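You operate a simulated robot arm through the tools that you are given. There is no shell and no other tool. Be economical: measure what you need, move in short steps, check, and stop when the job is done.

The job below is to be done with a simulated robot arm. You get a single attempt, and the scene is never put back.

TASK
Take the dowel from the dining table and leave it in the scrap pail.
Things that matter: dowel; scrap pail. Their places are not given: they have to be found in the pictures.

The check looks at the end state, three seconds after you hand in, the way a careful person would. Anything else that was tipped, shoved, dropped, spilled or broken makes it a failure.

THE ROBOT
A 7-joint arm with a two-finger parallel gripper, fixed in place. Base frame: the origin is at the foot of the arm, x ahead of it, y to its left, z up; the work surface is at about z = 0. Lengths are in mm, angles in degrees, forces in N, time in s.
With the tool pointing down near the work surface it reaches from about 240 to 620 mm from the base axis. Its first joint turns from -66.0 to 66.0 degrees. Payload 2.6 kg.
The TCP is the grasp point between the finger pads, 30 mm short of the fingertips. In the tool frame z runs along the fingers and y along their closing line. The gripper opens to 94 mm. The fingers are 28 mm wide and 10 mm thick; the gripper's body (50 by 96 mm) begins 55 mm behind the TCP.
Orientation is that of the tool frame in the base frame, as a unit quaternion [x, y, z, w]. With the fingers straight down and closing along the base's y, the tool's x points along the base's -x, its y along +y and its z along -z.

THE INTERFACE
- The arm moves only by the tool arm_command. Its argument "increments" is a list of rows, each an object of numbers (a shift or turn left out is 0, a gripper value left out holds the last): "x", "y", "z": the shift along the base's x, y, z in mm; "ax", "ay", "az": the turn, a rotation vector about the base's x, y, z in degrees; "hand": the finger opening in mm, from 0 to 94. In form: [{"x": .., "y": .., "z": .., "ax": .., "ay": .., "az": .., "hand": ..}, ...]. A call has 1 to 12 rows; each row is the pose to reach, as a shift and turn from the pose commanded when the call began. Each row takes 0.2 s and may step no farther than 50 mm and 8.6 degrees from the row before; otherwise, or with a gripper value out of range, the whole call is refused. Where a pose cannot be reached the arm comes as near as it can. A force on the tool above 40 N (or 10 N above the force at the start of the call, whichever is more), or a blocked arm, ends the call early, and 0.2 s more pass. The fingers move at their own pace (about 72 mm/s each) and stop on an object; they squeeze with about 34 N. The grip force told is the motor's: it shows also when the fingers shut on nothing. Time passes only in rows, and 0.2 s behind the last, so rows that repeat a pose let the fingers close. It gives the time, the measured TCP pose, the force on the tool (base axes), the opening and the grip force at its end, in the units of the frame above (readings bear some noise).
- Cameras (640 x 400 px; columns grow to the right, rows downward): "scene" is fixed at [48.2, 451, 553]; the picture's right is [-0.59, -0.81, 0.00], its down [-0.55, 0.40, -0.73] and it looks along [0.59, -0.43, -0.68] (base axes); focal length 214 px, centre (320, 200). "wrist" rides on the gripper at [-37, 0, -58] in the tool frame; the picture's right is [0.00, -1.00, 0.00], its down [0.97, 0.00, -0.24] and it looks along [0.24, 0.00, 0.97] (tool axes); focal length 218 px, centre (320, 200).
- snapshot(camera): a new picture of that camera. The clock stands still meanwhile.
- locate(camera, pixels): for up to 12 pixels [column, row] of the newest picture of that camera ("zoom" is the newest enlarged one), the place [x, y, z] in the base frame of the surface seen there, good to about 2 mm. The clock stands still meanwhile.
- inspect(camera, box): a new picture of the part [left, top, right, bottom] of that camera's present view, enlarged. The clock stands still meanwhile.
- sign_off(): hands the job in; it is judged then, once.

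Go step by step. Measure first, check grasps and placings, and put right what went wrong. The budget is 60 turns and 30 pictures, counting those below and the enlarged ones. Unless the task says otherwise, let go and move clear before handing in, and close with one line.

The tools are called as name(argument=value, ...) on one line, values as JSON. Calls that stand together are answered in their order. arm_command: Moves the arm, as the interface text tells. Its arguments: {"type":"object","properties":{"increments":{"type":"array"}},"required":["increments"]} The other tools are called the same way: snapshot (camera) takes a picture; locate (camera, pixels) gives the place of the surface under pixels of a picture; inspect (camera, box) takes an enlarged picture of a part of a camera's view; sign_off () hands the job in.

At the start:

```text
time_s: 0.0
eef_pos: [413.8, 157.9, 328.9]
tcp_rot: [0.0, 1.0, 0.0, 0.0]
wrist_force: [-0.4, 0.0, 0.6]
grip_width: 94.0
finger_force: 0.0
```

scene: 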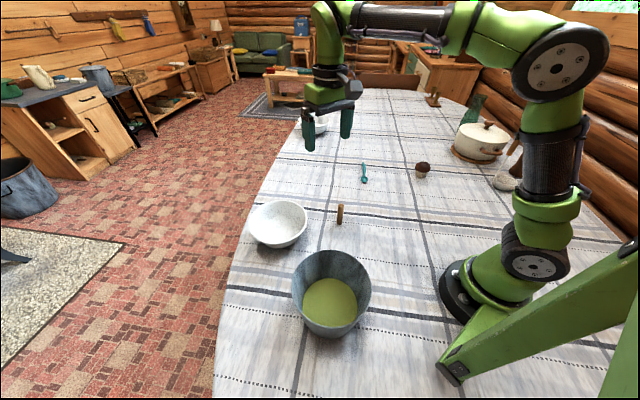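
wrist: 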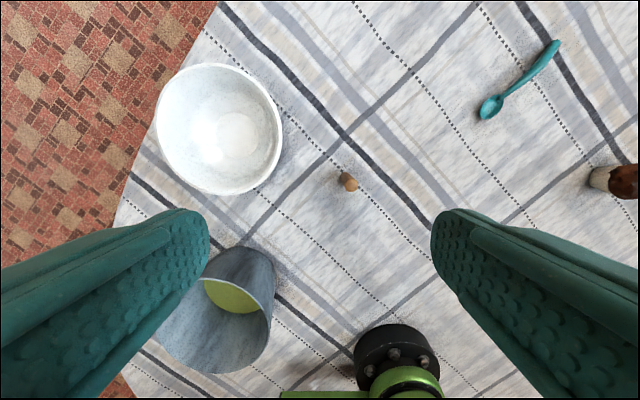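

The dowel seems to be the small upright wooden peg at scene (340,214) / wrist (348,182), and the pail the grey one at scene (331,293). I'll enlarge and measure both.

inspect(camera="scene", box=[240, 180, 400, 350])

locate(camera="scene", pixels=[[340, 206], [340, 214], [340, 223], [332, 251], [331, 336], [293, 285], [370, 285], [330, 295], [330, 310], [320, 328], [350, 222], [278, 222]])

locate(camera="wrist", pixels=[[345, 178], [349, 183], [354, 187], [335, 190], [225, 300], [240, 250], [272, 280], [190, 365], [245, 370]])

```text
2.35 times, centred on (320, 265) of scene
```

zoom: 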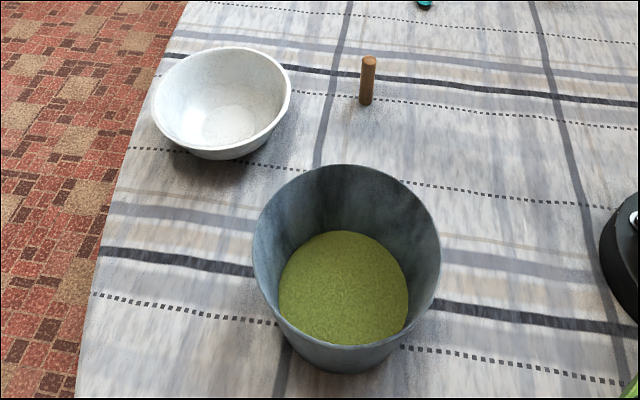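

```text
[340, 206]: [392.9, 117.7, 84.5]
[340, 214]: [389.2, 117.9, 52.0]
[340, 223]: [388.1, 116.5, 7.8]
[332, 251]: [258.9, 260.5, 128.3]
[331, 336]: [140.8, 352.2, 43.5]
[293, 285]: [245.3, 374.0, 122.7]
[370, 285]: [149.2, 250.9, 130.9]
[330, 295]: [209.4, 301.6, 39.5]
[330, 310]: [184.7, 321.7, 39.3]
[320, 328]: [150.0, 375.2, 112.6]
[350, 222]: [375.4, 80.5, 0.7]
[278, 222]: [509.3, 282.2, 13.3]
```

```text
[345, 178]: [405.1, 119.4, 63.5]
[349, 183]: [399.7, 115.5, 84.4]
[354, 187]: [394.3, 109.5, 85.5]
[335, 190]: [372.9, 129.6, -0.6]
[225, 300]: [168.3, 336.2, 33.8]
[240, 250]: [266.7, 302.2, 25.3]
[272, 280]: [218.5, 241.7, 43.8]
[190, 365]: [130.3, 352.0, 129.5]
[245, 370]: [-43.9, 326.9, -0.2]
```

The dowel stands upright with its top at about (396,115,85). The pail's rim centre is about (202,312), z≈130, radius ≈78, and the fill sits at z≈39. I'll move above the dowel and re-measure.

arm_command(increments=[{"x": -9, "y": -21, "z": -30}, {"x": -18, "y": -42, "z": -60}, {"x": -18, "y": -42, "z": -105}, {"x": -18, "y": -42, "z": -140}, {"x": -18, "y": -42, "z": -155}, {"x": -18, "y": -42, "z": -155}])

snapshot(camera="wrist")

```text
time_s: 1.4
eef_pos: [395.6, 115.1, 175.8]
tcp_rot: [0.0, 1.0, -0.001, 0.0]
wrist_force: [-0.5, -0.3, -0.1]
grip_width: 94.2
finger_force: 0.1
```

```text
26 pictures are left
```

wrist: 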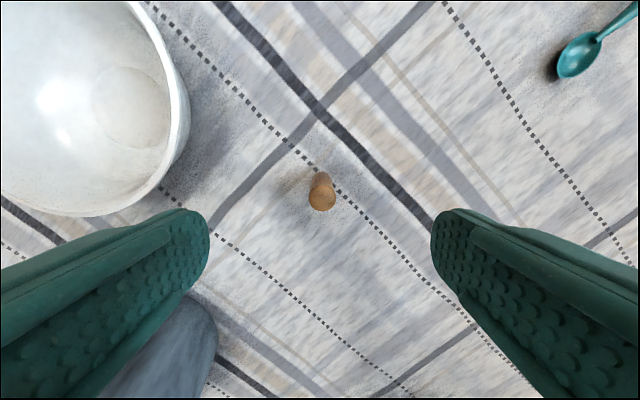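

The dowel's top shows at (321,197), centred between the fingers. I'll measure it, and the bowl's near rim at (188,120) for finger clearance.

locate(camera="wrist", pixels=[[311, 198], [332, 197], [321, 188], [321, 207], [321, 198], [321, 176], [189, 120], [180, 160], [150, 200], [210, 330]])

```text
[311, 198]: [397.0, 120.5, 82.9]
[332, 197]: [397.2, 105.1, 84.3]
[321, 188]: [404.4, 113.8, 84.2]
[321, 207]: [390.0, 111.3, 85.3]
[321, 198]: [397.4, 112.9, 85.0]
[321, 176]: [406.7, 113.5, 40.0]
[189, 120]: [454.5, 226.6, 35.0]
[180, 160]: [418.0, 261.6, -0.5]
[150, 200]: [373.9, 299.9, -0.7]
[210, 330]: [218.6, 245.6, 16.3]
```

Dowel centre is (397,113) and about 18 mm thick. The bowl is well clear of the fingers at y≈226. I'll descend to z≈58 and look before closing.

arm_command(increments=[{"x": 1.5, "y": -2, "z": -20}, {"x": 1.5, "y": -2, "z": -50}, {"x": 1.5, "y": -2, "z": -80}, {"x": 1.5, "y": -2, "z": -103}, {"x": 1.5, "y": -2, "z": -116}, {"x": 1.5, "y": -2, "z": -116}])

snapshot(camera="wrist")

```text
time_s: 2.8
eef_pos: [395.5, 113.5, 58.9]
tcp_rot: [0.0, 1.0, 0.0, 0.0]
wrist_force: [-0.5, -0.6, 0.4]
grip_width: 94.0
finger_force: 0.0
```

```text
25 pictures are left
```

wrist: 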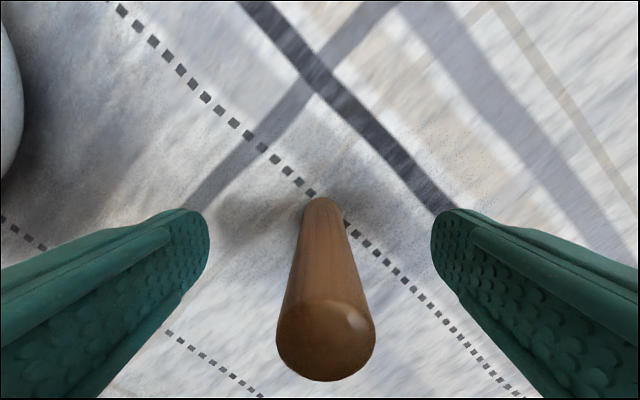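

The dowel stands between the pads, centred at column ~325. I'll close now.

arm_command(increments=[{"hand": 30, "y": -0.5}, {"hand": 24, "y": -0.5}, {"hand": 22, "y": -0.5}, {"hand": 10, "y": -0.5}, {"hand": 5, "y": -0.5}, {"hand": 5, "y": -0.5}, {"hand": 5, "y": -0.5}])

```text
time_s: 4.4
eef_pos: [398.1, 113.3, 58.9]
tcp_rot: [0.0, 1.0, -0.001, 0.0]
wrist_force: [0.1, -0.9, 0.9]
grip_width: 18.2
finger_force: 34.2
```

The fingers stopped at 18.2 mm with 34 N, so the dowel is held. I'll lift straight up and check.

arm_command(increments=[{"z": 10}, {"z": 35}, {"z": 75}, {"z": 120}, {"z": 160}, {"z": 175}, {"z": 175}])

snapshot(camera="scene")

```text
time_s: 6.0
eef_pos: [395.7, 111.7, 234.6]
tcp_rot: [0.0, 1.0, 0.0, 0.0]
wrist_force: [0.4, 0.1, 0.0]
grip_width: 18.4
finger_force: 34.5
```

```text
24 pictures are left
```

scene: 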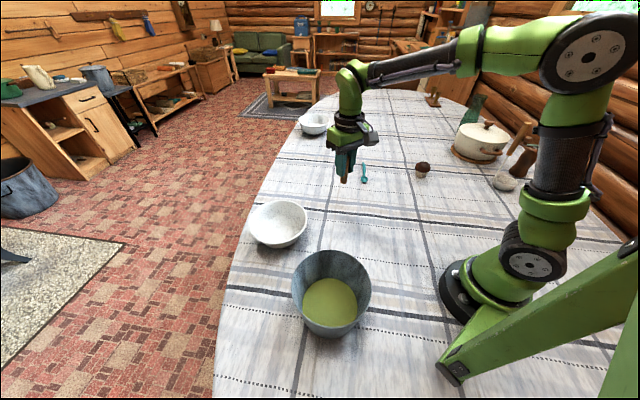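

The dowel is held and its spot on the table is empty. I'll carry it over the pail at z≈235, which puts its bottom at ≈176, above the 130 rim.

arm_command(increments=[{"x": -12, "y": 12}, {"x": -35, "y": 36}, {"x": -60, "y": 62}, {"x": -85, "y": 88}, {"x": -110, "y": 114}, {"x": -135, "y": 140}, {"x": -160, "y": 166}, {"x": -180, "y": 186}, {"x": -192, "y": 198}, {"x": -195, "y": 201}, {"x": -195, "y": 201}])

snapshot(camera="scene")

snapshot(camera="wrist")

```text
time_s: 8.4
eef_pos: [201.7, 314.2, 233.0]
tcp_rot: [0.0, 1.0, 0.0, -0.001]
wrist_force: [-0.3, -0.6, -0.4]
grip_width: 18.4
finger_force: 34.1
```

```text
23 pictures are left
```

scene: 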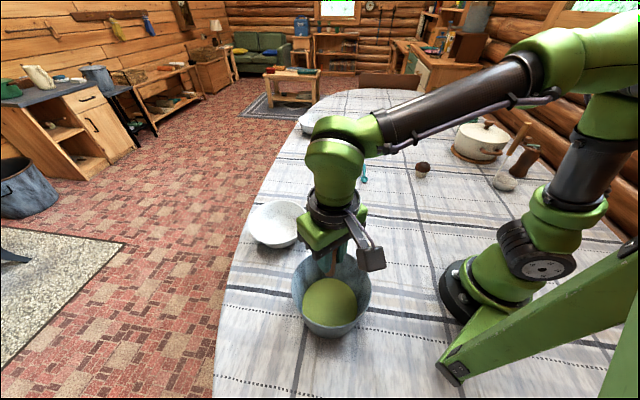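

```text
22 pictures are left
```

wrist: 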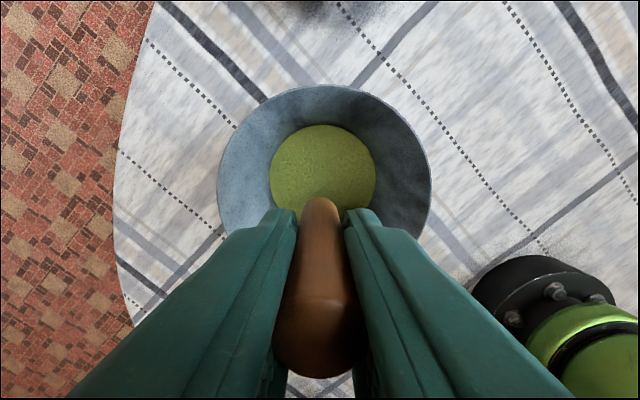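

The pail's rim shows in the wrist view from column 218 to 431, top at row 85. I'll check its centre from here before lowering.

locate(camera="wrist", pixels=[[220, 180], [428, 180], [324, 87], [250, 117], [398, 117], [300, 160], [350, 160], [324, 128], [271, 175], [374, 175]])

```text
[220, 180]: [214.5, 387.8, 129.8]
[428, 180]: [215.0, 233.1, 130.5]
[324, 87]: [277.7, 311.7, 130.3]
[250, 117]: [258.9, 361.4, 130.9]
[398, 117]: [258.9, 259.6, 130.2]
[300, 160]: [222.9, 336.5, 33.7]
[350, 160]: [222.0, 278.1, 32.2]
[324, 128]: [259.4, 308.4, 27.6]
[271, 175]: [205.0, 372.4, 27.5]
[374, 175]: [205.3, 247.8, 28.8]
```

Pail centre is about (200,310.5), so I'm about 3 mm off. I'll correct that and lower until the dowel's bottom is just above the fill (TCP ≈104).

arm_command(increments=[{"x": -1, "y": -3, "z": -15}, {"x": -1, "y": -3, "z": -40}, {"x": -1, "y": -3, "z": -70}, {"x": -1, "y": -3, "z": -98}, {"x": -1, "y": -3, "z": -118}, {"x": -1, "y": -3, "z": -128}, {"x": -1, "y": -3, "z": -130}, {"x": -1, "y": -3, "z": -130}])

snapshot(camera="wrist")

```text
time_s: 10.2
eef_pos: [200.0, 313.1, 103.8]
tcp_rot: [0.001, 1.0, -0.001, 0.0]
wrist_force: [-0.2, -1.2, -0.6]
grip_width: 18.4
finger_force: 33.7
```

```text
21 pictures are left
```

wrist: 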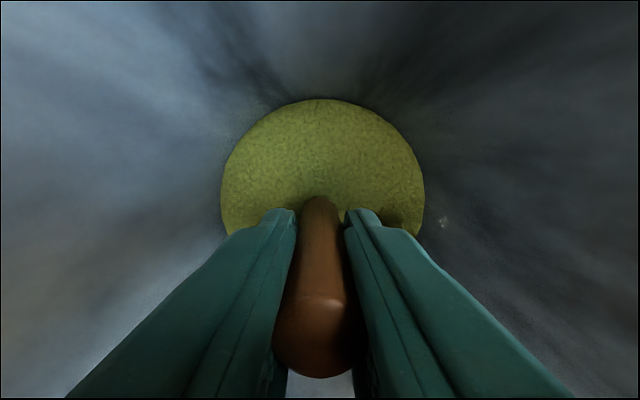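

The dowel is inside the pail and no contact force shows. I'll open the fingers partway (to 50 mm, clear of the walls), let the dowel settle, then rise straight up.

arm_command(increments=[{"hand": 26}, {"hand": 40}, {"hand": 50}, {"hand": 50}, {"z": 20}, {"z": 55}, {"z": 95}, {"z": 135}, {"z": 165}, {"z": 180}, {"z": 180}])

snapshot(camera="wrist")

snapshot(camera="scene")

```text
time_s: 12.6
eef_pos: [201.9, 310.8, 282.3]
tcp_rot: [0.0, 1.0, 0.0, 0.0]
wrist_force: [-0.8, -1.0, -0.9]
grip_width: 49.9
finger_force: 0.0
```

```text
20 pictures are left
```

wrist: 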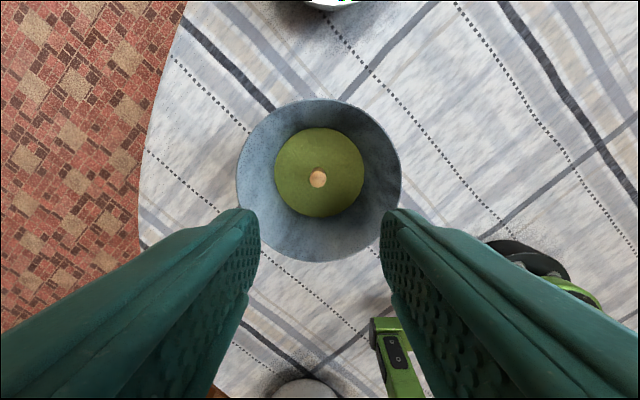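

```text
19 pictures are left
```

scene: 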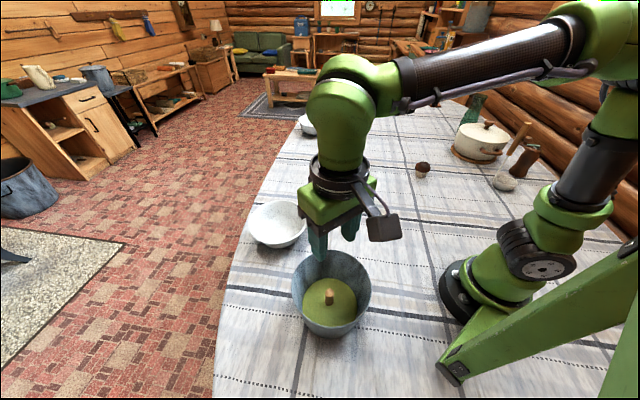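

The dowel stands in the pail at wrist (317,179) / scene (329,296). I'll check its height to be sure it's inside and not stuck to anything.

locate(camera="wrist", pixels=[[317, 179], [300, 150], [340, 200], [239, 180], [399, 180]])

inspect(camera="scene", box=[250, 220, 410, 350])

```text
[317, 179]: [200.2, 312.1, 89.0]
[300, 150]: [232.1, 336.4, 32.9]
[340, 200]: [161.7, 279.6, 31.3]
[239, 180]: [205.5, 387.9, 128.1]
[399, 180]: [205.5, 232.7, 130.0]
```

```text
3.08 times, centred on (330, 285) of scene
```

zoom: 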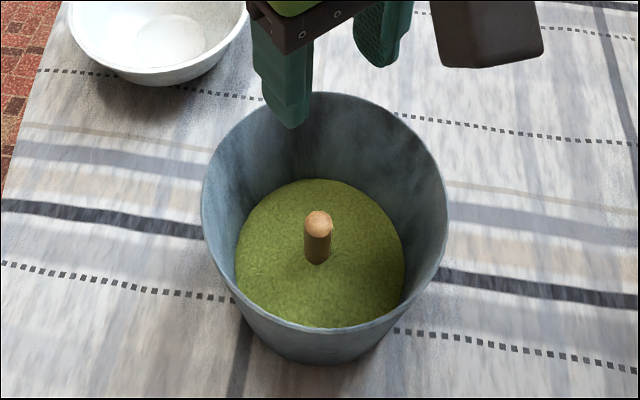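

The dowel's top is at z≈89, below the 130 rim. It rests in the pail with the pail unmoved and the gripper clear, so I'm handing in.

sign_off()

```text
The job is handed in.
```

The dowel is standing in the scrap pail, the arm is clear, and nothing else appears to have been disturbed.
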